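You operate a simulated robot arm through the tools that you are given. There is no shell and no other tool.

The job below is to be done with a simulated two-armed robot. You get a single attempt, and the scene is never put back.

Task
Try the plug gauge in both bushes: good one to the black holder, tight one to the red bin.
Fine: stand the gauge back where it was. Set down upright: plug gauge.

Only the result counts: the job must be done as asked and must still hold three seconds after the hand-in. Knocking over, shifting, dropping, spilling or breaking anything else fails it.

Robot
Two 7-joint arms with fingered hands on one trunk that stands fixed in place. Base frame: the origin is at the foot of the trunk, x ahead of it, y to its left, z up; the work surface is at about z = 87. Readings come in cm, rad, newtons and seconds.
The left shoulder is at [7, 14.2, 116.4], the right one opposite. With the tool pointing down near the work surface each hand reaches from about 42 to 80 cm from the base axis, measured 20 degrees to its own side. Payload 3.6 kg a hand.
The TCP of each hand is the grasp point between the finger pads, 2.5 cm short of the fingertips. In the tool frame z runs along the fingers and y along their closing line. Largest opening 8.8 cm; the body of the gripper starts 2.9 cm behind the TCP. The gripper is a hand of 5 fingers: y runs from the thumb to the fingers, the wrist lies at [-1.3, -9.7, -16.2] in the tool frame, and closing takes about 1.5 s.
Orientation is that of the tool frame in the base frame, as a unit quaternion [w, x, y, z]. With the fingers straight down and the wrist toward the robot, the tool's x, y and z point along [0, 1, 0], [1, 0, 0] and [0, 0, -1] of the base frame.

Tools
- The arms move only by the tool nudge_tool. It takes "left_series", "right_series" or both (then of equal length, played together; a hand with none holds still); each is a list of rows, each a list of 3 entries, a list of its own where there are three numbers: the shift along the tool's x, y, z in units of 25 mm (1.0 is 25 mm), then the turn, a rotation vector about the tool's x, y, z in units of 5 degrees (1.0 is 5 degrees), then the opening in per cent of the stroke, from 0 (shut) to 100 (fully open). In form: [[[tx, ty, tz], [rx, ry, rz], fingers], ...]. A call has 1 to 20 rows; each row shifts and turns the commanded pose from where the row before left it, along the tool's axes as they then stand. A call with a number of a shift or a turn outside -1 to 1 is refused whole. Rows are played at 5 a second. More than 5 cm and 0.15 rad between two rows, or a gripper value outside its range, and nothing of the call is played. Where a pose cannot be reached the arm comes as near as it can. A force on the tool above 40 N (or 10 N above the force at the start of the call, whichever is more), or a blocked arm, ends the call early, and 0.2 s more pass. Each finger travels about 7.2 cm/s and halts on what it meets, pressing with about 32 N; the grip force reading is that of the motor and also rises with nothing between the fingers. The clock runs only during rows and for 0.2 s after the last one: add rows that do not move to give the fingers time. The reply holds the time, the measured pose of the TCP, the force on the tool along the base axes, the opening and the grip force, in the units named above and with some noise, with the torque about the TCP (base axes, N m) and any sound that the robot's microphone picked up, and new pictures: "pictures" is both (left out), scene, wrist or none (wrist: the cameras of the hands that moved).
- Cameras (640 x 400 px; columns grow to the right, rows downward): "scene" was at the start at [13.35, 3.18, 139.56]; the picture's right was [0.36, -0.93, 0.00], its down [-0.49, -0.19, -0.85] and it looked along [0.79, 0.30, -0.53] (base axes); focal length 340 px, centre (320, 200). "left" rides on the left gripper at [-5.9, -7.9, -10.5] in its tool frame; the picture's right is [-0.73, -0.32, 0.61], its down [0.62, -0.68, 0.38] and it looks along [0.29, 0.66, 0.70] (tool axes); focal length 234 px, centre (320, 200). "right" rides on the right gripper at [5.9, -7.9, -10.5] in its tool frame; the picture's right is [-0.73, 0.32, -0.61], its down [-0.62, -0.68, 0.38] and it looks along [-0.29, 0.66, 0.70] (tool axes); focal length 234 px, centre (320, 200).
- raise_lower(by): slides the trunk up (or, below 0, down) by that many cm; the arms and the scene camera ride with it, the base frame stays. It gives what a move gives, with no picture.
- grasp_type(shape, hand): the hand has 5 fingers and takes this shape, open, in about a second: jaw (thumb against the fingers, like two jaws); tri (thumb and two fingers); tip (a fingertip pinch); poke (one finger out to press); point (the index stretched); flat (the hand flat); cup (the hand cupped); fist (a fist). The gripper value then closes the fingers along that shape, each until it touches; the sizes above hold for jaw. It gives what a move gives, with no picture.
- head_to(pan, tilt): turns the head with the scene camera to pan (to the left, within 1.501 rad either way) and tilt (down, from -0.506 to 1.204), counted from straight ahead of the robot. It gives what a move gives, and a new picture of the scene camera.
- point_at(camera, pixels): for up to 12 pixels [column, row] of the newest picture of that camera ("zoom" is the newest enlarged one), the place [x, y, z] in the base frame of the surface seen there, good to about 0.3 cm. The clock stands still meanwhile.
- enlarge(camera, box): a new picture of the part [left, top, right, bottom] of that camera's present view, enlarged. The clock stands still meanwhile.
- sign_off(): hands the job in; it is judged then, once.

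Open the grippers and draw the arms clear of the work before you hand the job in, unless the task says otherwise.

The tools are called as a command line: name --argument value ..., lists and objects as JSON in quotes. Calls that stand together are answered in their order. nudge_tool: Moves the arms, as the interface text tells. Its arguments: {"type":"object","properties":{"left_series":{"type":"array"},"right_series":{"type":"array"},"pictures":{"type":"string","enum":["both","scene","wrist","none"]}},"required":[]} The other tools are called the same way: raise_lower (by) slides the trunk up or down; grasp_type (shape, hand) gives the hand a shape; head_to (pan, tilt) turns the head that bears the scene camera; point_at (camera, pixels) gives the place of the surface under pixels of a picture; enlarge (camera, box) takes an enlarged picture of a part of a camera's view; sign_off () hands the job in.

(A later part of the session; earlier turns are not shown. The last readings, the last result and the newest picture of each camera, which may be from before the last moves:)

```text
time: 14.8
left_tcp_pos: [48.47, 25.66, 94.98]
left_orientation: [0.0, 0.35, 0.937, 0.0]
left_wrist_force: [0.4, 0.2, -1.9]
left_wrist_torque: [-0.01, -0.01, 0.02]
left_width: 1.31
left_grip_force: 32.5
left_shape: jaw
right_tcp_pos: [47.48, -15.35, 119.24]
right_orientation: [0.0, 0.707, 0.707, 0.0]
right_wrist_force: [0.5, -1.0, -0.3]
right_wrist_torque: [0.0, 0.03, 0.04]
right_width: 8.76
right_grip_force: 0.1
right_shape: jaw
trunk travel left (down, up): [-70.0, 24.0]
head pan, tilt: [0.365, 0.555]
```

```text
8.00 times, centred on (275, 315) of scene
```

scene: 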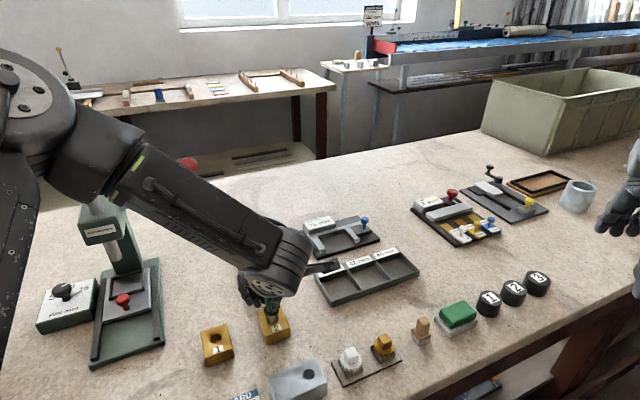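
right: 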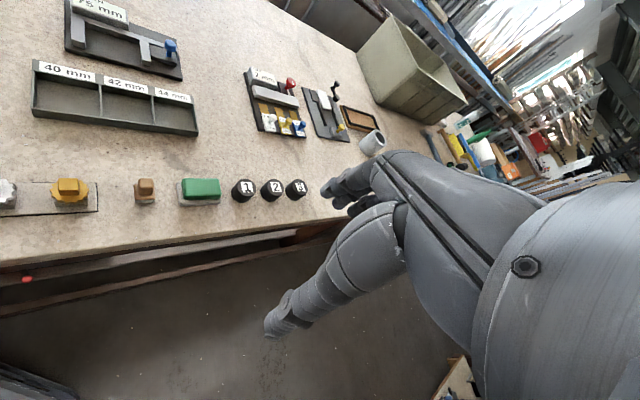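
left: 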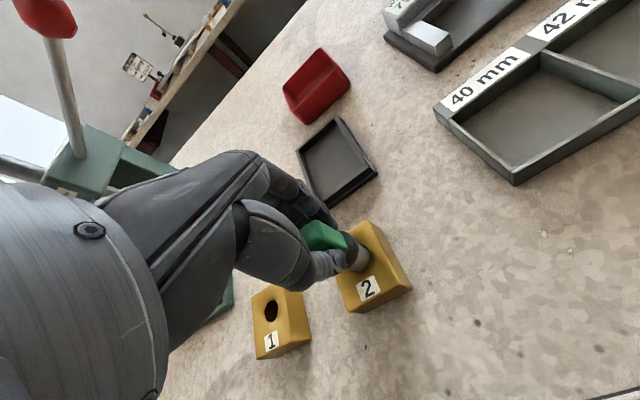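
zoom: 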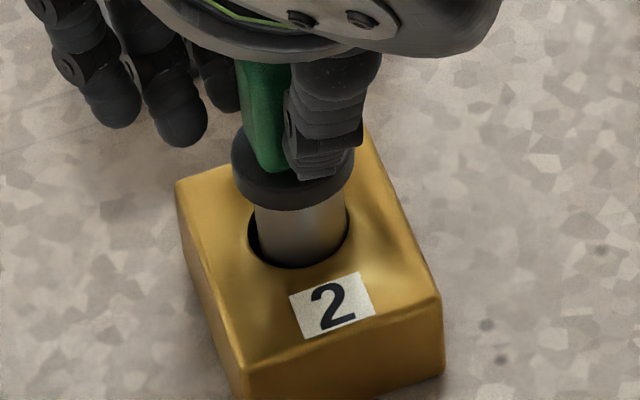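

The plug has entered bush 2's hole freely with no rise in force, with a small gap on the left in the scene zoom at (250,235). I centre it by 0.05 cm and lower further to seat it.

nudge_tool --left_series '[[[0.021, 0.012, 0], [0, 0, 0], 5], [[0, 0, 0.12], [0, 0, 0], 5], [[0, 0, 0.12], [0, 0, 0], 5], [[0, 0, 0.12], [0, 0, 0], 5], [[0, 0, 0.12], [0, 0, 0], 5], [[0, 0, 0.12], [0, 0, 0], 5], [[0, 0, 0], [0, 0, 0], 5]]' --pictures "both"

enlarge --camera "scene" --box '[250, 290, 300, 340]'

```text
time: 16.4
left_tcp_pos: [48.51, 25.63, 93.68]
left_orientation: [0.0, 0.351, 0.936, 0.0]
left_wrist_force: [-0.8, -0.9, 2.3]
left_wrist_torque: [0.05, -0.01, 0.01]
left_width: 1.32
left_grip_force: 32.0
left_shape: jaw
right_tcp_pos: [47.54, -15.47, 119.24]
right_orientation: [0.0, 0.707, 0.707, 0.001]
right_wrist_force: [0.6, 0.0, -0.2]
right_wrist_torque: [0.03, 0.02, 0.05]
right_width: 8.78
right_grip_force: 0.1
right_shape: jaw
trunk travel left (down, up): [-70.0, 24.0]
head pan, tilt: [0.365, 0.555]
```

scene: 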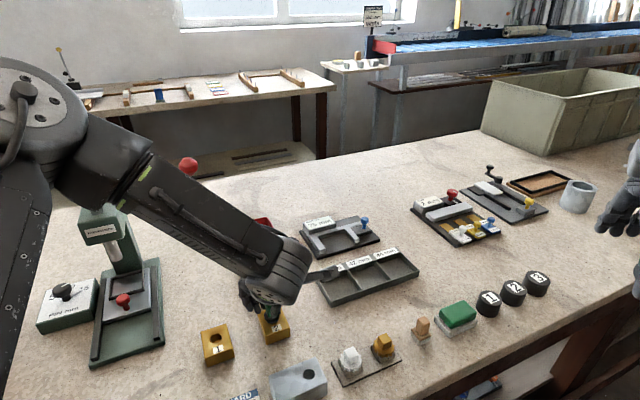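
left: 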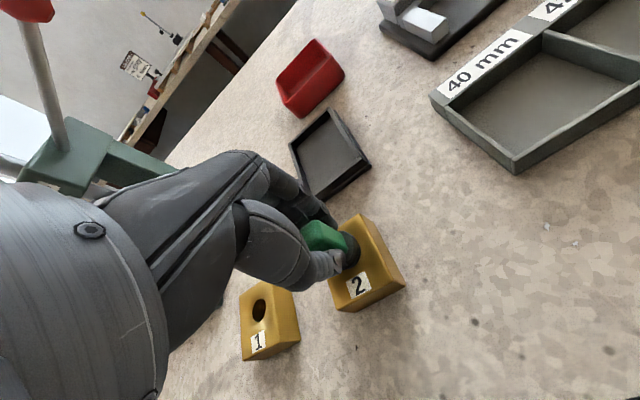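

```text
8.00 times, centred on (275, 315) of scene
```

zoom: 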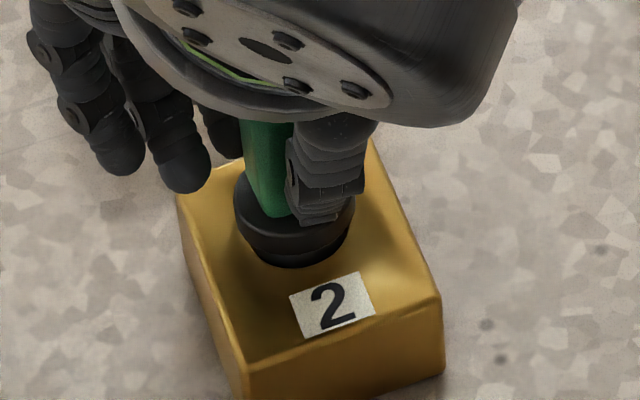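

The force on the tool turned from -1.9 to +2.3 N and the scene zoom shows the flange seated on bush 2: the gauge goes fully in, so bush 2 is the good one. I lift out and carry the gauge over bush 1.

nudge_tool --left_series '[[[0, 0, -0.2], [0, 0, 0], 5], [[0, 0, -0.3], [0, 0, 0], 5], [[0, 0, -0.4], [0, 0, 0], 5], [[0, 0, -0.5], [0, 0, 0], 5], [[0, 0, -0.5], [0, 0, 0], 5], [[0.663, 0.05, 0], [0, 0, 0], 5], [[0.663, 0.05, 0], [0, 0, 0], 5], [[0.663, 0.05, 0], [0, 0, 0], 5], [[0.663, 0.05, 0], [0, 0, 0], 5], [[0.663, 0.05, 0], [0, 0, 0], 5], [[0.663, 0.05, 0], [0, 0, 0], 5], [[0, 0, 0], [0, 0, 0], 5]]' --pictures "both"

enlarge --camera "left" --box '[345, 235, 395, 285]'

enlarge --camera "scene" --box '[200, 315, 232, 347]'

```text
time: 19.0
left_tcp_pos: [41.39, 32.79, 98.3]
left_orientation: [0.0, 0.35, 0.937, 0.0]
left_wrist_force: [-0.2, 0.6, -1.1]
left_wrist_torque: [0.0, -0.01, 0.0]
left_width: 1.3
left_grip_force: 31.6
left_shape: jaw
right_tcp_pos: [47.69, -15.39, 119.11]
right_orientation: [0.0, 0.707, 0.707, 0.0]
right_wrist_force: [-0.6, 0.1, -0.1]
right_wrist_torque: [0.04, 0.0, 0.01]
right_width: 8.78
right_grip_force: 0.0
right_shape: jaw
trunk travel left (down, up): [-70.0, 24.0]
head pan, tilt: [0.365, 0.555]
```

scene: 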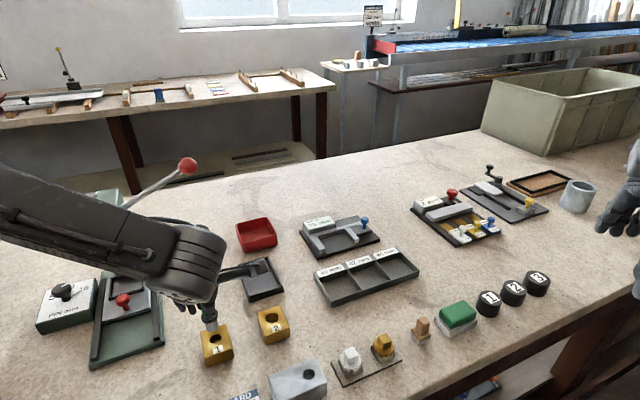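
left: 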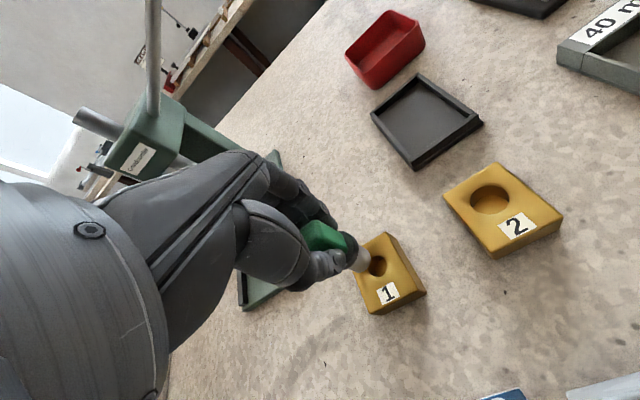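

```text
8.00 times, centred on (370, 260) of left
```

zoom: 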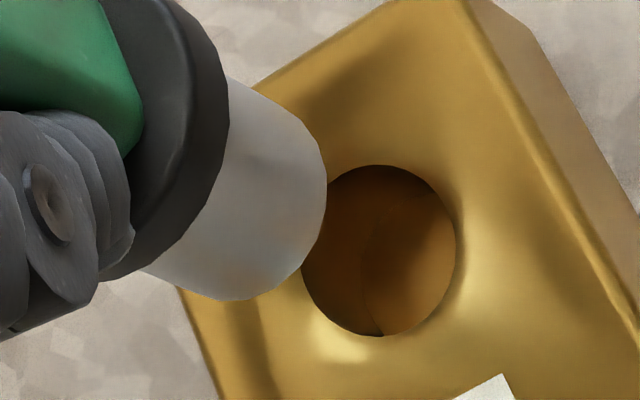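

```text
12.50 times, centred on (216, 331) of scene
```

zoom: 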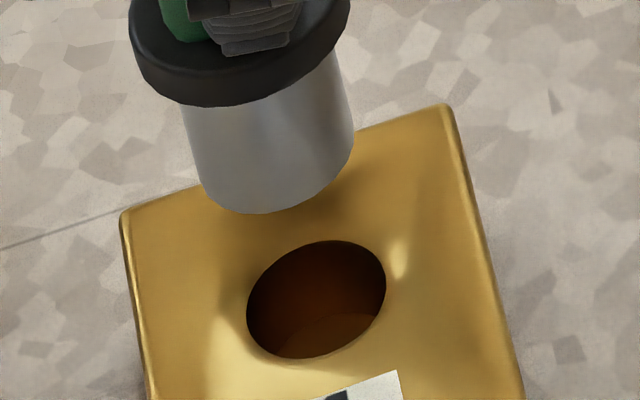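

Hole 1 measures about 1.83 cm here against the plug's 1.96 cm. I centre by (-0.1, -0.14) cm and lower gently to see whether the plug enters bush 1.

nudge_tool --left_series '[[[-0.04, -0.056, 0], [0, 0, 0], 5], [[0, 0, 0.3], [0, 0, 0], 5], [[0, 0, 0.3], [0, 0, 0], 5], [[0, 0, 0.3], [0, 0, 0], 5], [[0, 0, 0.1], [0, 0, 0], 5], [[0, 0, 0.08], [0, 0, 0], 5], [[0, 0, 0.06], [0, 0, 0], 5], [[0, 0, 0.06], [0, 0, 0], 5], [[0, 0, 0], [0, 0, 0], 5]]' --pictures "both"

enlarge --camera "left" --box '[320, 220, 420, 300]'

enlarge --camera "scene" --box '[190, 310, 240, 360]'

```text
time: 21.0
left_tcp_pos: [41.37, 32.49, 95.48]
left_orientation: [0.002, 0.35, 0.937, 0.0]
left_wrist_force: [-0.1, 1.3, 14.6]
left_wrist_torque: [0.06, -0.09, 0.04]
left_width: 1.36
left_grip_force: 31.9
left_shape: jaw
right_tcp_pos: [47.39, -15.5, 119.39]
right_orientation: [0.0, 0.707, 0.707, 0.001]
right_wrist_force: [0.9, 0.4, 0.7]
right_wrist_torque: [-0.05, -0.03, -0.03]
right_width: 8.76
right_grip_force: 0.1
right_shape: jaw
trunk travel left (down, up): [-70.0, 24.0]
head pan, tilt: [0.365, 0.555]
```

scene: 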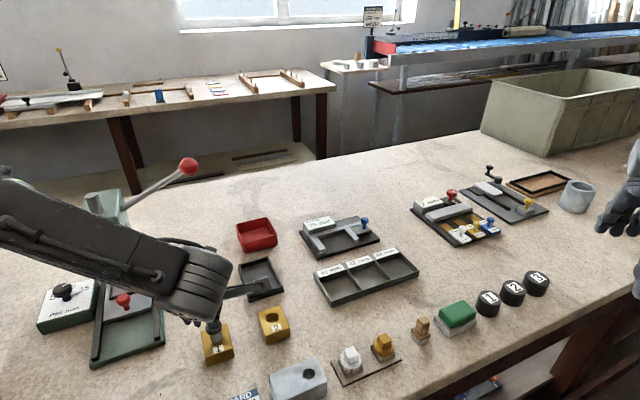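
left: 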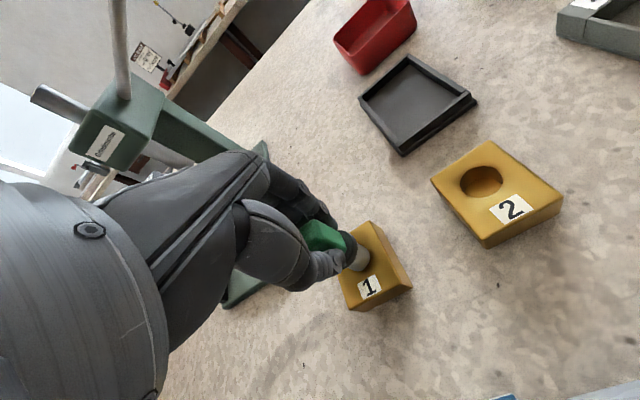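

```text
5.00 times, centred on (370, 260) of left
```

zoom: 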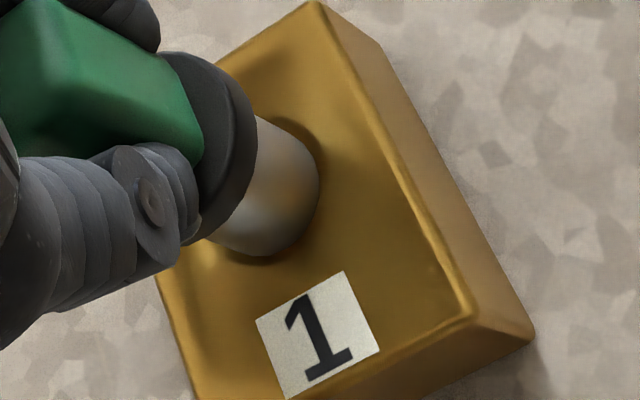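

```text
8.00 times, centred on (215, 335) of scene
```

zoom: 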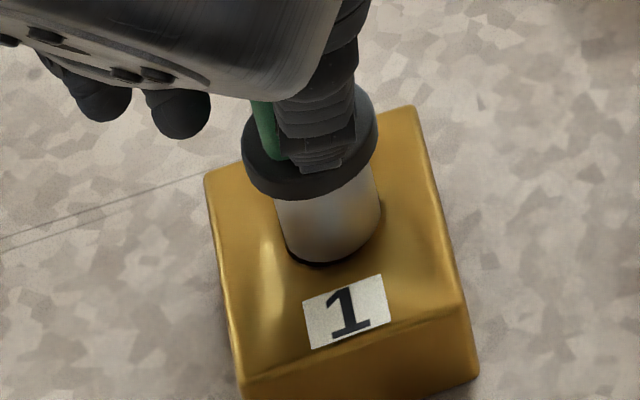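

The plug stops on bush 1's rim: force rises to 14.6 N with the TCP at 95.48, exactly rim height. To rule out plain misalignment I lift a little, shift 0.1 cm toward the camera and try once more.

nudge_tool --left_series '[[[0, 0, -0.2], [0, 0, 0], 5], [[0.022, -0.035, 0], [0, 0, 0], 5], [[0, 0, 0.1], [0, 0, 0], 5], [[0, 0, 0.08], [0, 0, 0], 5], [[0, 0, 0], [0, 0, 0], 5]]' --pictures "both"

enlarge --camera "left" --box '[320, 220, 420, 300]'

enlarge --camera "scene" --box '[190, 310, 240, 360]'

```text
time: 22.2
left_tcp_pos: [41.27, 32.44, 95.35]
left_orientation: [0.001, 0.351, 0.937, 0.001]
left_wrist_force: [0.1, -0.7, 9.4]
left_wrist_torque: [0.04, -0.02, 0.01]
left_width: 1.38
left_grip_force: 31.8
left_shape: jaw
right_tcp_pos: [47.48, -15.36, 119.24]
right_orientation: [0.0, 0.707, 0.707, 0.001]
right_wrist_force: [0.2, -0.5, 0.5]
right_wrist_torque: [0.0, 0.03, 0.02]
right_width: 8.79
right_grip_force: 0.1
right_shape: jaw
trunk travel left (down, up): [-70.0, 24.0]
head pan, tilt: [0.365, 0.555]
```

scene: 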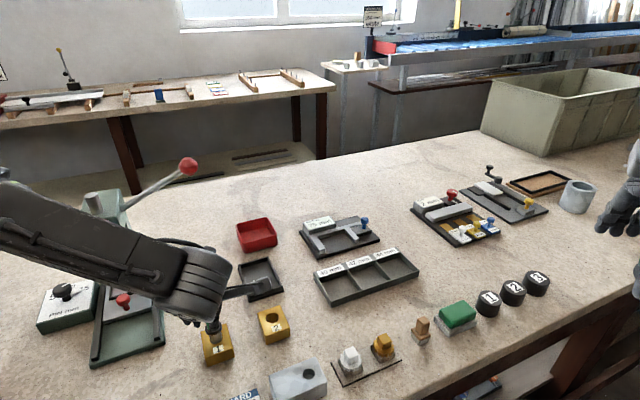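
left: 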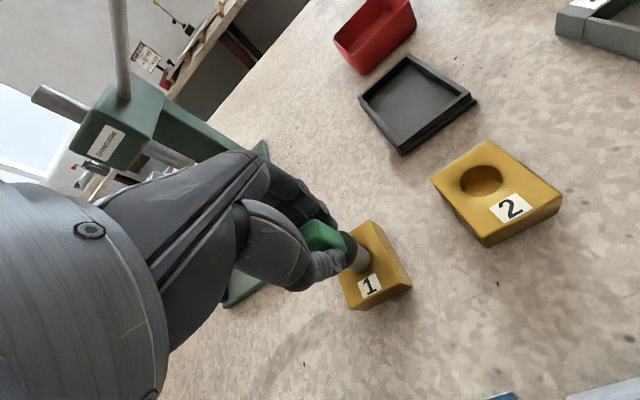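

```text
5.00 times, centred on (370, 260) of left
```

zoom: 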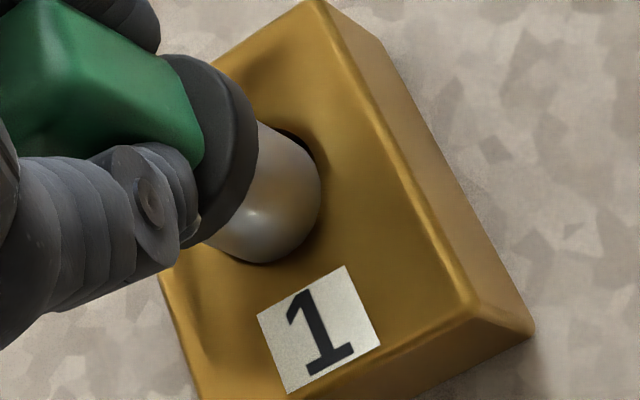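

```text
8.00 times, centred on (215, 335) of scene
```

zoom: 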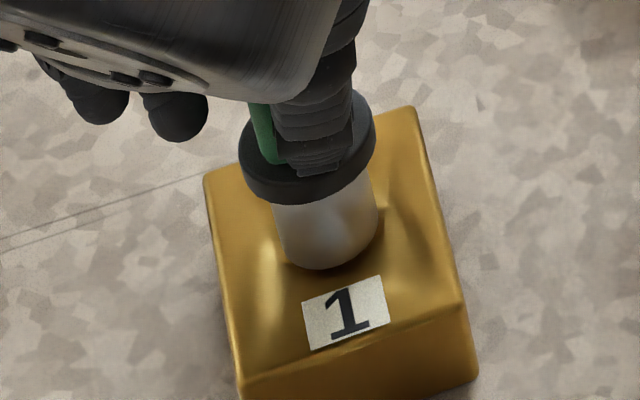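

It is still blocked at 95.35 with 9.4 N, now with a dark crescent on the far side at (300,140) in the left zoom. I try once more at the midpoint between the two attempts.

nudge_tool --left_series '[[[0, 0, -0.2], [0, 0, 0], 5], [[-0.008, 0.02, 0], [0, 0, 0], 5], [[0, 0, 0.12], [0, 0, 0], 5], [[0, 0, 0.1], [0, 0, 0], 5], [[0, 0, 0], [0, 0, 0], 5]]' --pictures "both"

enlarge --camera "left" --box '[345, 235, 395, 285]'

enlarge --camera "scene" --box '[200, 320, 232, 352]'

```text
time: 23.4
left_tcp_pos: [41.27, 32.62, 95.41]
left_orientation: [0.002, 0.35, 0.937, 0.0]
left_wrist_force: [0.5, 1.3, 14.7]
left_wrist_torque: [0.07, -0.04, 0.05]
left_width: 1.39
left_grip_force: 32.3
left_shape: jaw
right_tcp_pos: [47.51, -15.47, 119.33]
right_orientation: [0.0, 0.707, 0.707, 0.001]
right_wrist_force: [-0.6, -0.6, 0.0]
right_wrist_torque: [0.02, 0.0, 0.01]
right_width: 8.75
right_grip_force: 0.0
right_shape: jaw
trunk travel left (down, up): [-70.0, 24.0]
head pan, tilt: [0.365, 0.555]
```

scene: 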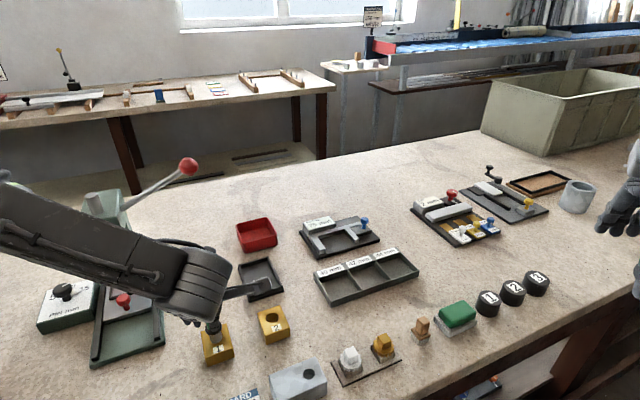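
left: 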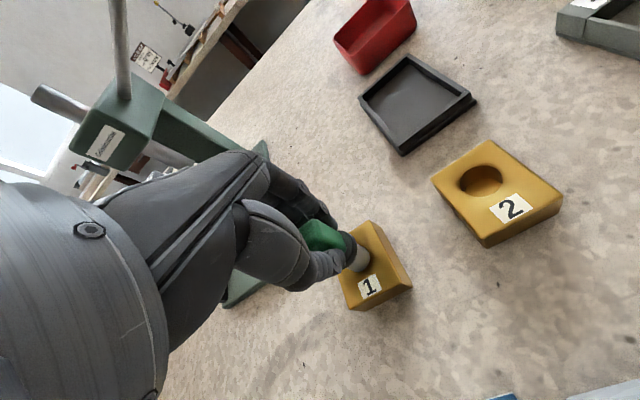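

```text
8.00 times, centred on (370, 260) of left
```

zoom: 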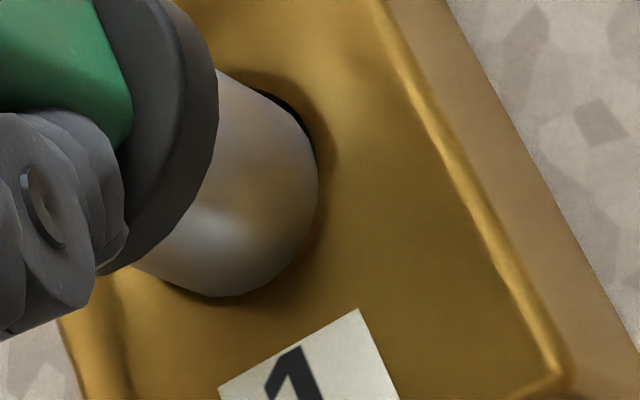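

```text
12.50 times, centred on (216, 336) of scene
```

zoom: 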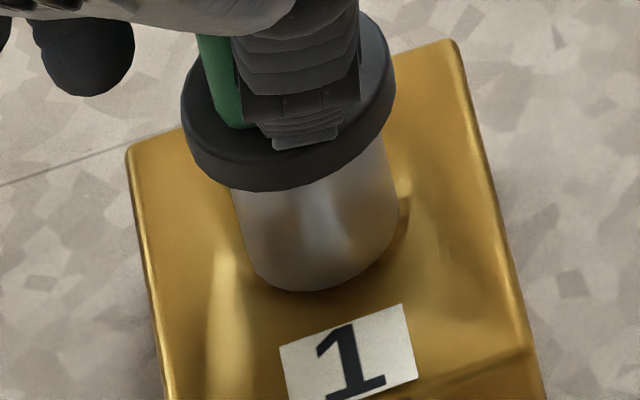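

Bush 1 blocks the gauge again (14.7 N at rim height, plug covering the hole), so bush 1 is the tight one. I lift off and carry the gauge back above its original spot.

nudge_tool --left_series '[[[0, 0, -0.4], [0, 0, 0], 5], [[0, 0, -0.5], [0, 0, 0], 5], [[0, 0, -0.54], [0, 0, 0], 5], [[-0.036, 0.606, 0], [0, 0, 0], 5], [[-0.036, 0.606, 0], [0, 0, 0], 5], [[-0.036, 0.606, 0], [0, 0, 0], 5], [[-0.036, 0.606, 0], [0, 0, 0], 5], [[-0.036, 0.606, 0], [0, 0, 0], 5], [[-0.036, 0.606, 0], [0, 0, 0], 5], [[-0.037, 0.603, 0], [0, 0, 0], 5], [[0, 0, 0], [0, 0, 0], 5]]' --pictures "both"

enlarge --camera "left" --box '[336, 232, 384, 282]'

enlarge --camera "scene" --box '[175, 240, 235, 310]'

```text
time: 25.8
left_tcp_pos: [48.79, 40.27, 98.83]
left_orientation: [0.0, 0.35, 0.937, 0.0]
left_wrist_force: [0.4, 0.4, -0.9]
left_wrist_torque: [-0.01, -0.01, 0.0]
left_width: 1.35
left_grip_force: 32.2
left_shape: jaw
right_tcp_pos: [47.6, -15.34, 119.33]
right_orientation: [-0.001, 0.707, 0.707, -0.001]
right_wrist_force: [0.2, -0.3, 0.9]
right_wrist_torque: [0.02, 0.0, 0.01]
right_width: 8.75
right_grip_force: 0.1
right_shape: jaw
trunk travel left (down, up): [-70.0, 24.0]
head pan, tilt: [0.365, 0.555]
```

scene: 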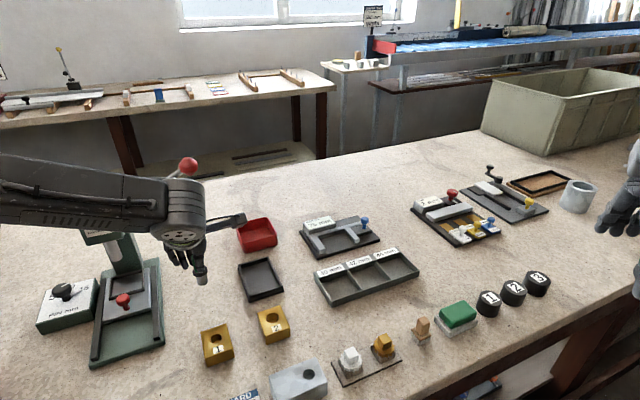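
left: 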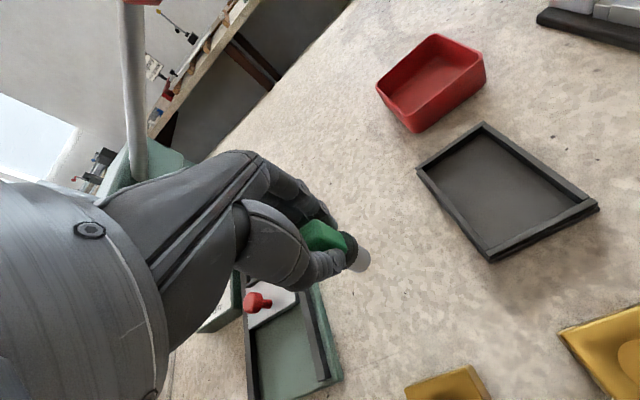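

```text
8.00 times, centred on (360, 257) of left
```

zoom: 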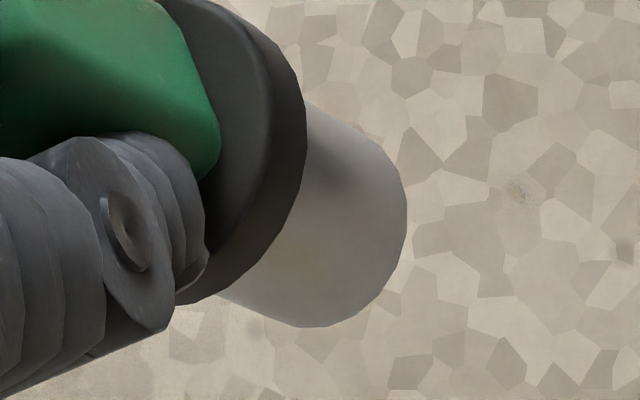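

```text
5.71 times, centred on (205, 275) of scene
```

zoom: 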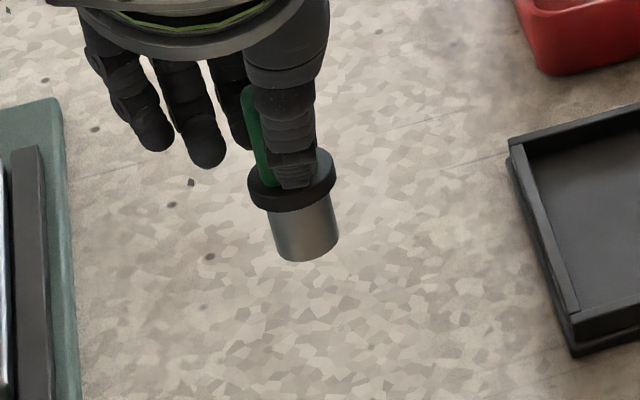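

The gauge hangs above its original spot: the table texture in the left zoom matches the first lift picture. I lower it back to the grasp height and check for contact.

nudge_tool --left_series '[[[0, 0, 0.6], [0, 0, 0], 5], [[0, 0, 0.6], [0, 0, 0], 5], [[0, 0, 0.5], [0, 0, 0], 5], [[0, 0, 0.3], [0, 0, 0], 5], [[0, 0, 0.2], [0, 0, 0], 5], [[0, 0, 0.1], [0, 0, 0], 5], [[0, 0, 0.05], [0, 0, 0], 5], [[0, 0, 0], [0, 0, 0], 5]]' --pictures "both"

enlarge --camera "scene" --box '[185, 267, 229, 311]'

enlarge --camera "left" --box '[336, 232, 384, 282]'

```text
time: 27.6
left_tcp_pos: [48.67, 40.23, 92.91]
left_orientation: [0.0, 0.35, 0.937, 0.0]
left_wrist_force: [-0.3, 0.3, -0.2]
left_wrist_torque: [-0.02, 0.01, 0.03]
left_width: 1.38
left_grip_force: 31.9
left_shape: jaw
right_tcp_pos: [47.67, -15.32, 119.23]
right_orientation: [-0.001, 0.707, 0.707, 0.001]
right_wrist_force: [-0.2, -0.3, 0.6]
right_wrist_torque: [-0.01, -0.04, 0.02]
right_width: 8.77
right_grip_force: 0.1
right_shape: jaw
trunk travel left (down, up): [-70.0, 24.0]
head pan, tilt: [0.365, 0.555]
```

scene: 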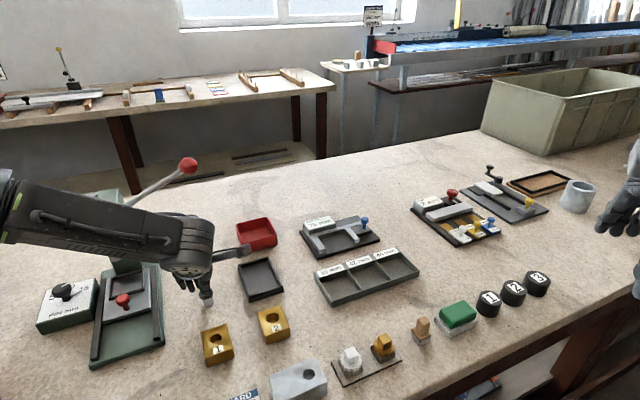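
left: 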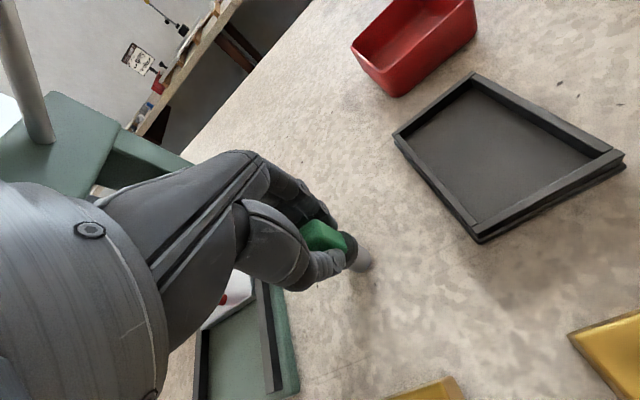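

```text
9.09 times, centred on (207, 289) of scene
```

zoom: 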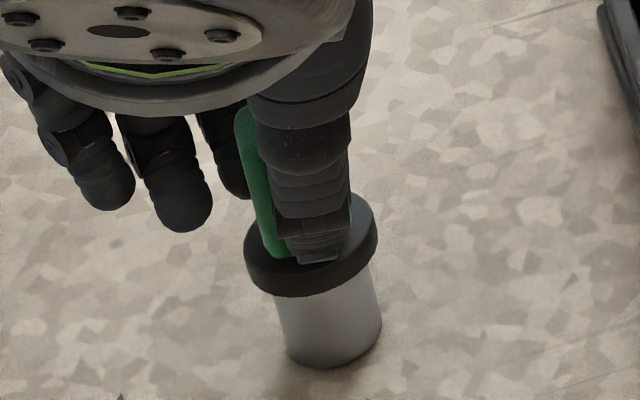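

```text
8.00 times, centred on (360, 257) of left
```

zoom: 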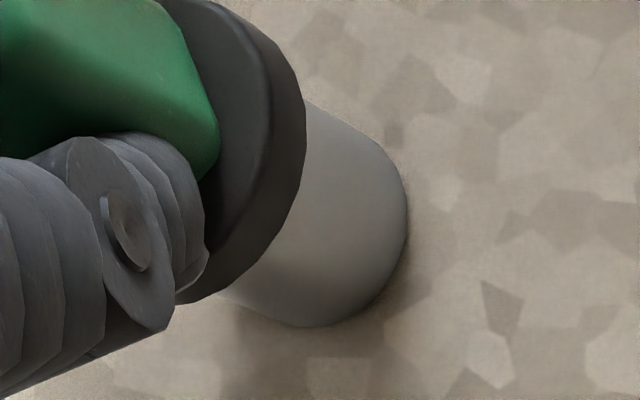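

The plug end sits at (333,368) in the scene zoom against (325,365) at the start, and the force is near zero, so it is just about touching. I lower another 0.15 cm to feel a firm contact.

nudge_tool --left_series '[[[0, 0, 0.03], [0, 0, 0], 5], [[0, 0, 0.03], [0, 0, 0], 5], [[0, 0, 0], [0, 0, 0], 5]]' --pictures "none"

```text
time: 28.4
left_tcp_pos: [48.69, 40.16, 92.88]
left_orientation: [0.002, 0.35, 0.937, 0.001]
left_wrist_force: [0.5, -0.4, 5.7]
left_wrist_torque: [0.06, -0.07, -0.03]
left_width: 1.35
left_grip_force: 32.0
left_shape: jaw
right_tcp_pos: [47.48, -15.4, 119.32]
right_orientation: [-0.001, 0.707, 0.707, 0.001]
right_wrist_force: [-0.2, 0.5, -0.1]
right_wrist_torque: [0.01, 0.02, -0.02]
right_width: 8.76
right_grip_force: 0.1
right_shape: jaw
trunk travel left (down, up): [-70.0, 24.0]
head pan, tilt: [0.365, 0.555]
```

The gauge now stands on the table with 5.7 N of contact force. I open the fingers gradually.

nudge_tool --left_series '[[[0, 0, -0.02], [0, 0, 0], 10], [[0, 0, 0], [0, 0, 0], 16], [[0, 0, 0], [0, 0, 0], 19], [[0, 0, 0], [0, 0, 0], 23], [[0, 0, 0], [0, 0, 0], 28], [[0, 0, 0], [0, 0, 0], 35], [[0, 0, 0], [0, 0, 0], 35]]' --pictures "wrist"

enlarge --camera "left" --box '[280, 190, 400, 290]'

enlarge --camera "scene" --box '[185, 267, 229, 311]'

```text
time: 30.0
left_tcp_pos: [48.69, 40.2, 92.95]
left_orientation: [0.0, 0.35, 0.937, 0.001]
left_wrist_force: [0.3, -0.1, -0.3]
left_wrist_torque: [-0.03, 0.0, -0.01]
left_width: 3.04
left_grip_force: 0.0
left_shape: jaw
right_tcp_pos: [47.7, -15.3, 119.35]
right_orientation: [-0.001, 0.707, 0.707, 0.0]
right_wrist_force: [-0.2, -0.3, -0.5]
right_wrist_torque: [0.04, 0.02, 0.01]
right_width: 8.75
right_grip_force: 0.1
right_shape: jaw
trunk travel left (down, up): [-70.0, 24.0]
head pan, tilt: [0.365, 0.555]
```

left: 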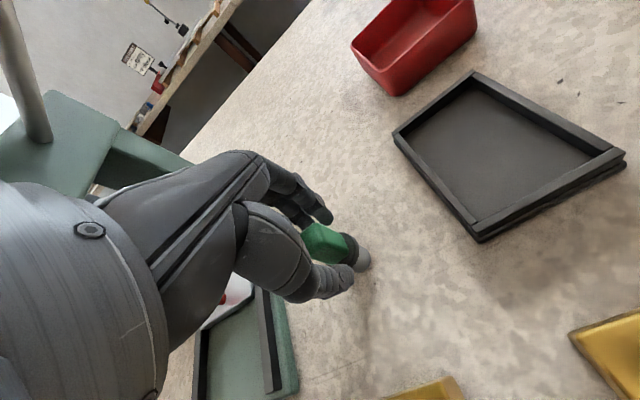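

```text
4.00 times, centred on (340, 240) of left
```

zoom: 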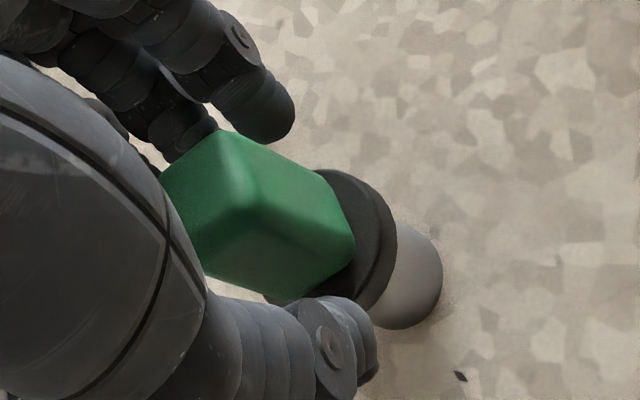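

```text
9.09 times, centred on (207, 289) of scene
```

zoom: 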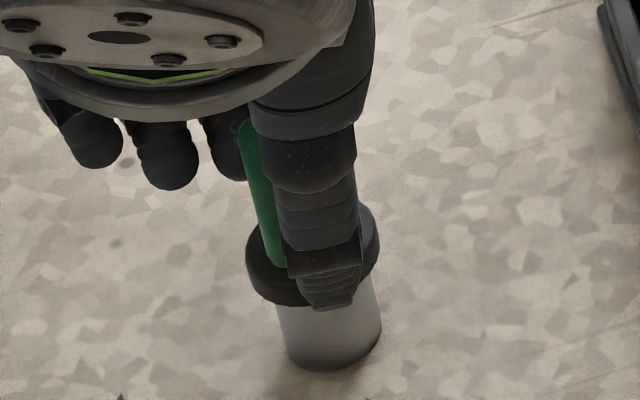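

The gauge stands upright and free, at its original place. I open the hand fully and rise straight up clear of it.

nudge_tool --left_series '[[[0, 0, 0], [0, 0, 0], 60], [[0, 0, 0], [0, 0, 0], 100], [[0, 0, 0], [0, 0, 0], 100], [[0, 0, 0], [0, 0, 0], 100], [[0, 0, -0.5], [0, 0, 0], 100], [[0, 0, -0.7], [0, 0, 0], 100], [[0, 0, -0.7], [0, 0, 0], 100], [[0, 0, -0.7], [0, 0, 0], 100], [[0, 0, 0], [0, 0, 0], 100]]' --pictures "both"

enlarge --camera "scene" --box '[185, 267, 229, 311]'

```text
time: 32.0
left_tcp_pos: [48.78, 40.16, 99.41]
left_orientation: [0.0, 0.35, 0.937, -0.001]
left_wrist_force: [-0.4, 0.2, -0.1]
left_wrist_torque: [-0.02, 0.01, -0.02]
left_width: 8.76
left_grip_force: 0.1
left_shape: jaw
right_tcp_pos: [47.56, -15.27, 119.11]
right_orientation: [0.0, 0.707, 0.707, 0.0]
right_wrist_force: [0.4, -0.2, -0.2]
right_wrist_torque: [0.01, 0.0, -0.02]
right_width: 8.78
right_grip_force: 0.1
right_shape: jaw
trunk travel left (down, up): [-70.0, 24.0]
head pan, tilt: [0.365, 0.555]
```

scene: 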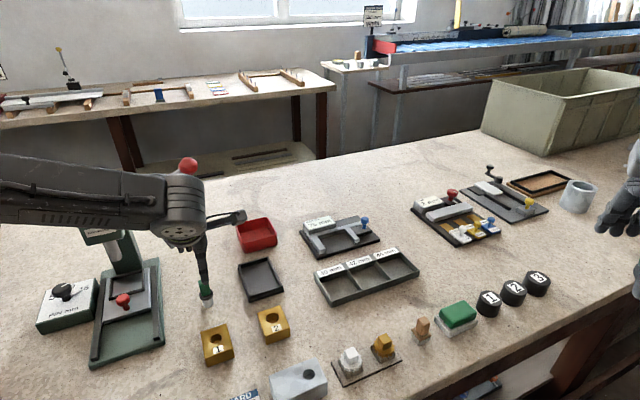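
left: 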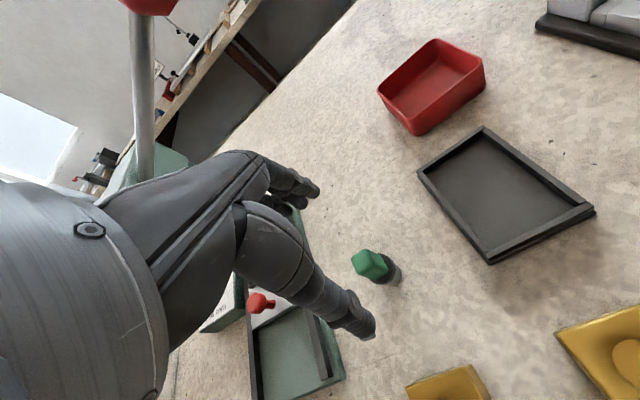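

```text
9.09 times, centred on (207, 289) of scene
```

zoom: 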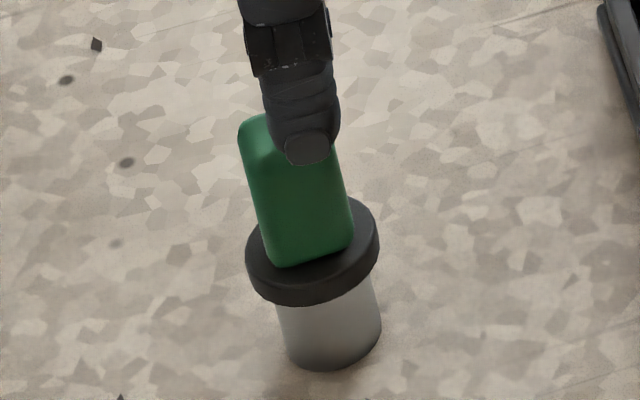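

The gauge stands upright at its start position (zoom bottom (325,370) versus (325,365) before). I now move the open hand over bush 2, which goes to the black holder, and turn it to 45.5 degrees.

nudge_tool --left_series '[[[-0.453, -0.585, 0], [0, 0, 0], 100], [[-0.453, -0.585, 0], [0, 0, 0], 100], [[-0.453, -0.585, 0], [0, 0, 0], 100], [[-0.453, -0.585, 0], [0, 0, 0], 100], [[-0.453, -0.585, 0], [0, 0, 0], 100], [[-0.453, -0.585, 0], [0, 0, 0], 100], [[-0.453, -0.585, 0], [0, 0, 0], 100], [[-0.453, -0.585, 0], [0, 0, 0], 100], [[0, 0, 0.4], [0, 0, 0.7], 100], [[0, 0, 0], [0, 0, 0], 100]]' --pictures "both"

enlarge --camera "left" --box '[320, 200, 440, 320]'

enlarge --camera "scene" --box '[240, 270, 310, 350]'

```text
time: 34.2
left_tcp_pos: [47.9, 25.37, 98.36]
left_orientation: [0.0, 0.379, 0.925, 0.001]
left_wrist_force: [-0.2, -0.6, 0.3]
left_wrist_torque: [0.02, -0.01, 0.01]
left_width: 8.74
left_grip_force: 0.1
left_shape: jaw
right_tcp_pos: [47.62, -15.32, 119.28]
right_orientation: [-0.001, 0.707, 0.707, 0.0]
right_wrist_force: [-0.6, -0.3, -0.2]
right_wrist_torque: [-0.01, -0.03, 0.0]
right_width: 8.77
right_grip_force: 0.1
right_shape: jaw
trunk travel left (down, up): [-70.0, 24.0]
head pan, tilt: [0.365, 0.555]
```

scene: 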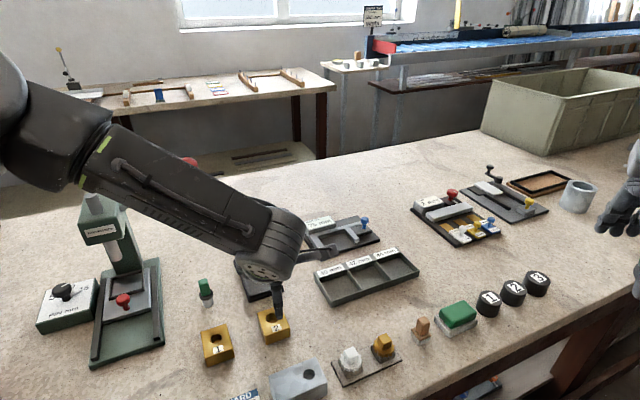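
left: 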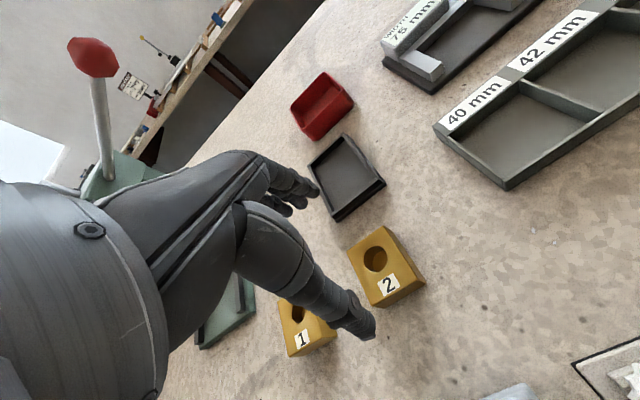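

```text
3.33 times, centred on (380, 260) of left
```

zoom: 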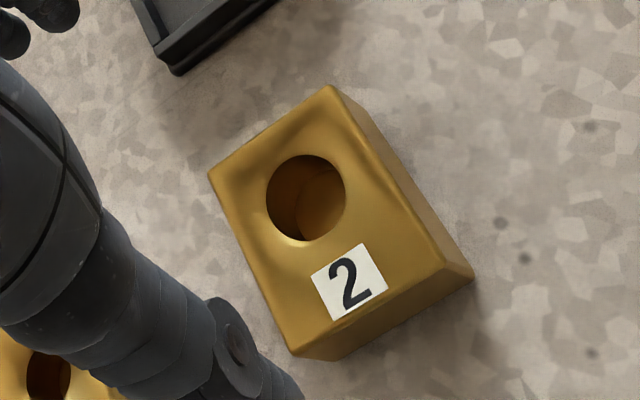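

```text
5.00 times, centred on (275, 310) of scene
```

zoom: 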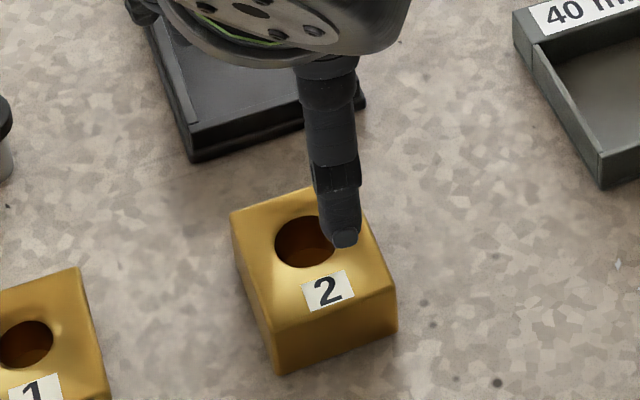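

Bush 2 is aligned with the hand; its centre is about (-0.25, +0.15) cm in the tool frame. I correct that and descend to TCP z 90.5, with fingertips at about z 88.

nudge_tool --left_series '[[[-0.08, 0.05, 0], [0, 0, 0], 100], [[0, 0, 0.6], [0, 0, 0], 100], [[0, 0, 0.6], [0, 0, 0], 100], [[0, 0, 0.6], [0, 0, 0], 100], [[0, 0, 0.5], [0, 0, 0], 100], [[0, 0, 0.4], [0, 0, 0], 100], [[0, 0, 0.3], [0, 0, 0], 100], [[0, 0, 0.1], [0, 0, 0], 100], [[0, 0, 0], [0, 0, 0], 100]]' --pictures "both"

enlarge --camera "left" --box '[260, 160, 420, 280]'

enlarge --camera "scene" --box '[230, 270, 310, 350]'

```text
time: 36.2
left_tcp_pos: [48.15, 25.42, 90.65]
left_orientation: [0.0, 0.379, 0.925, 0.0]
left_wrist_force: [-0.1, -0.6, 0.4]
left_wrist_torque: [-0.02, 0.02, 0.02]
left_width: 8.73
left_grip_force: 0.1
left_shape: jaw
right_tcp_pos: [47.62, -15.3, 119.17]
right_orientation: [-0.001, 0.707, 0.707, 0.001]
right_wrist_force: [-0.1, -0.3, -0.3]
right_wrist_torque: [0.01, 0.0, 0.04]
right_width: 8.76
right_grip_force: 0.0
right_shape: jaw
trunk travel left (down, up): [-70.0, 24.0]
head pan, tilt: [0.365, 0.555]
```

scene: 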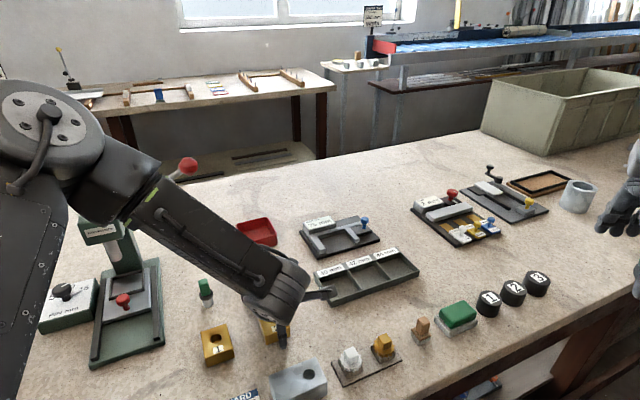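
left: 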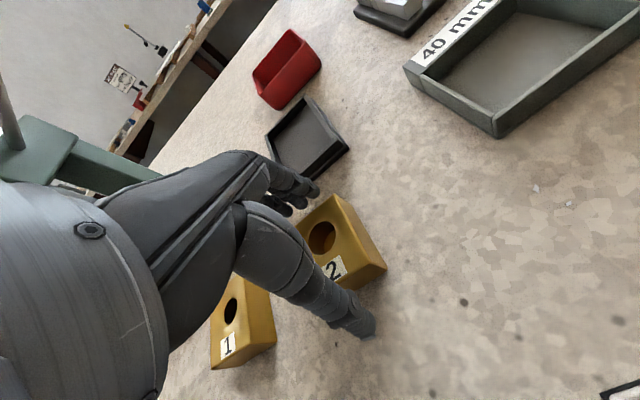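

```text
3.33 times, centred on (340, 220) of left
```

zoom: 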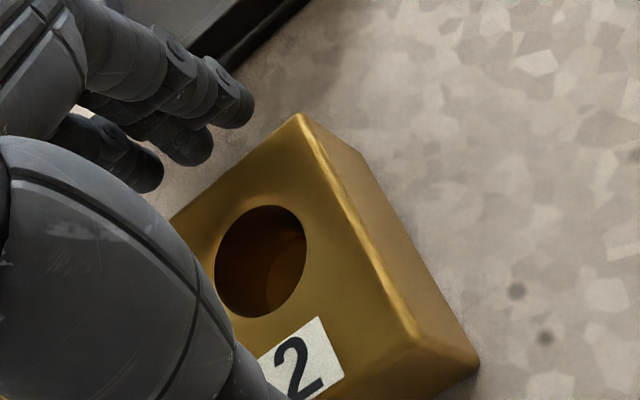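

```text
5.00 times, centred on (270, 310) of scene
```

zoom: 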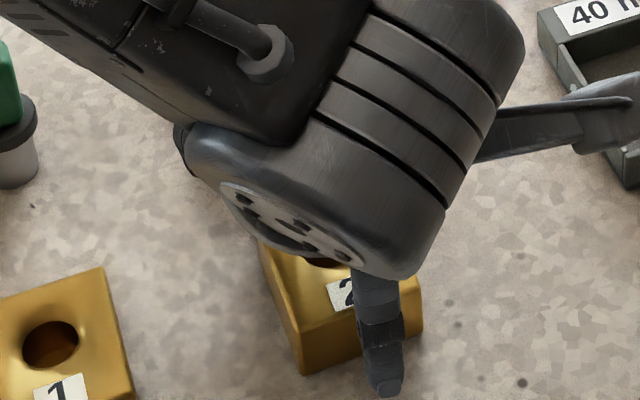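

The thumb is centred before the near face at (382,350) in the scene zoom and the fingers are beyond the far face. I close to 45 per cent so the fingers stop on the block.

nudge_tool --left_series '[[[0, 0, 0], [0, 0, 0], 75], [[0, 0, 0], [0, 0, 0], 62], [[0, 0, 0], [0, 0, 0], 52], [[0, 0, 0], [0, 0, 0], 45], [[0, 0, 0], [0, 0, 0], 45], [[0, 0, 0], [0, 0, 0], 45], [[0, 0, 0], [0, 0, 0], 45]]' --pictures "wrist"

enlarge --camera "left" --box '[260, 160, 420, 280]'

enlarge --camera "scene" --box '[230, 270, 310, 350]'

```text
time: 37.8
left_tcp_pos: [48.15, 25.34, 90.71]
left_orientation: [0.0, 0.379, 0.925, 0.0]
left_wrist_force: [-0.6, -0.7, -0.3]
left_wrist_torque: [0.02, -0.02, -0.01]
left_width: 4.95
left_grip_force: 31.8
left_shape: jaw
right_tcp_pos: [47.58, -15.27, 119.25]
right_orientation: [-0.001, 0.707, 0.708, 0.0]
right_wrist_force: [-0.1, 0.9, -0.4]
right_wrist_torque: [0.0, 0.0, -0.01]
right_width: 8.76
right_grip_force: 0.0
right_shape: jaw
trunk travel left (down, up): [-70.0, 24.0]
head pan, tilt: [0.365, 0.555]
```

left: 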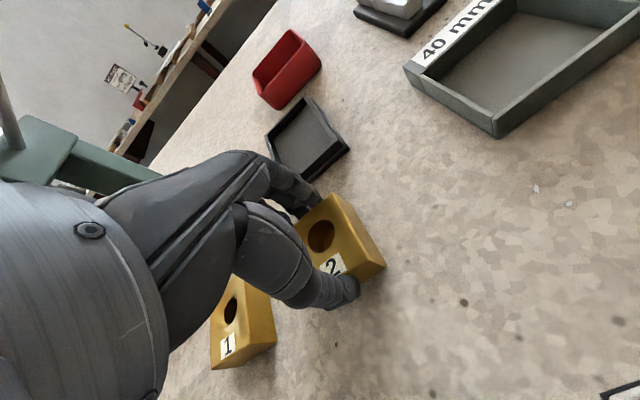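

```text
3.33 times, centred on (340, 220) of left
```

zoom: 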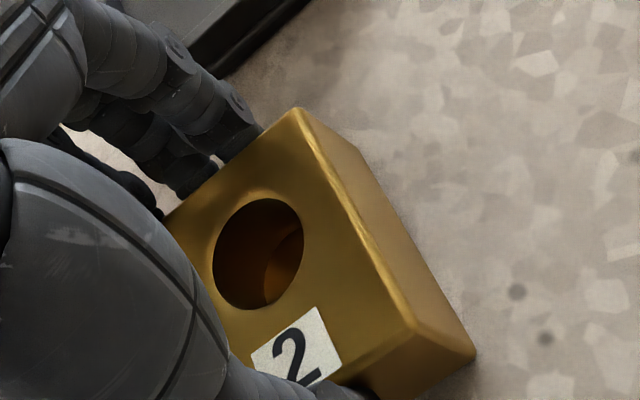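

```text
5.00 times, centred on (270, 310) of scene
```

zoom: 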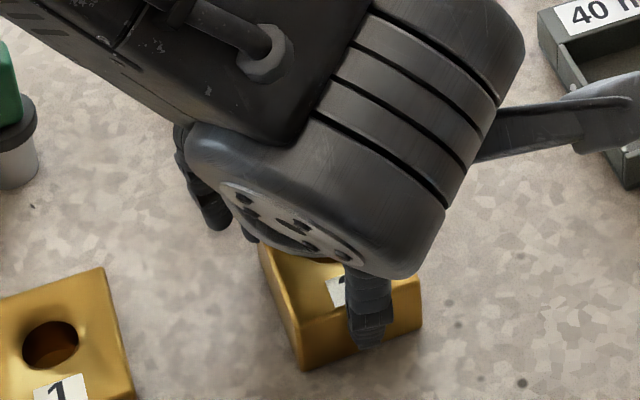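

The grip holds bush 2 at 4.95 cm with 31.8 N. I lift it 5 cm straight up and check that it stays level.

nudge_tool --left_series '[[[0, 0, -0.2], [0, 0, 0], 45], [[0, 0, -0.4], [0, 0, 0], 45], [[0, 0, -0.6], [0, 0, 0], 45], [[0, 0, -0.8], [0, 0, 0], 45], [[0, 0, -0.4], [0, 0, 0], 45], [[0, 0, 0], [0, 0, 0], 45]]' --pictures "both"

enlarge --camera "scene" --box '[230, 240, 320, 330]'

enlarge --camera "left" --box '[270, 60, 400, 200]'

```text
time: 39.2
left_tcp_pos: [48.1, 25.36, 96.64]
left_orientation: [0.0, 0.379, 0.926, 0.0]
left_wrist_force: [0.1, -0.5, -1.7]
left_wrist_torque: [-0.01, 0.02, -0.03]
left_width: 4.94
left_grip_force: 32.5
left_shape: jaw
right_tcp_pos: [47.57, -15.33, 119.24]
right_orientation: [0.0, 0.707, 0.707, 0.0]
right_wrist_force: [0.3, -1.3, -0.2]
right_wrist_torque: [-0.02, 0.01, -0.01]
right_width: 8.75
right_grip_force: 0.0
right_shape: jaw
trunk travel left (down, up): [-70.0, 24.0]
head pan, tilt: [0.365, 0.555]
```

scene: 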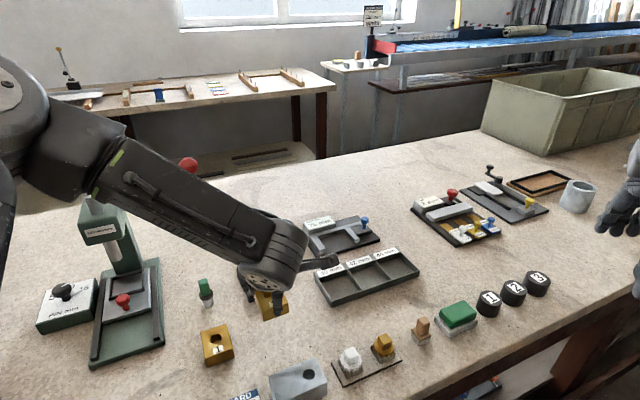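
left: 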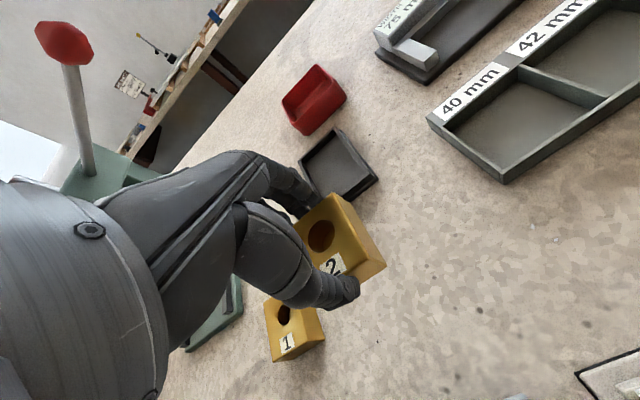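

```text
4.44 times, centred on (275, 285) of scene
```

zoom: 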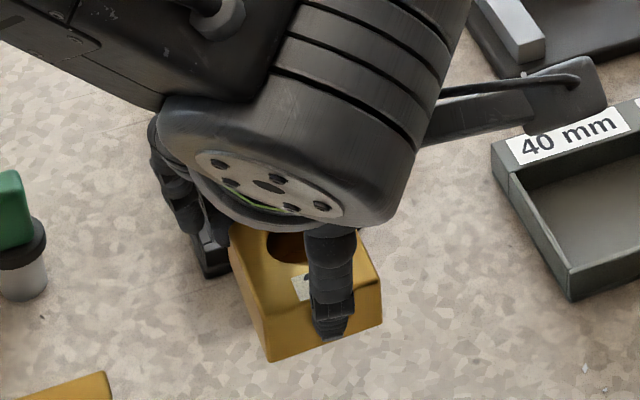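

```text
2.86 times, centred on (335, 130) of left
```

zoom: 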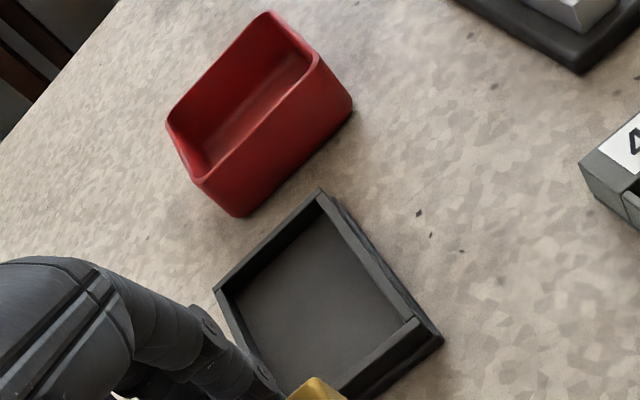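

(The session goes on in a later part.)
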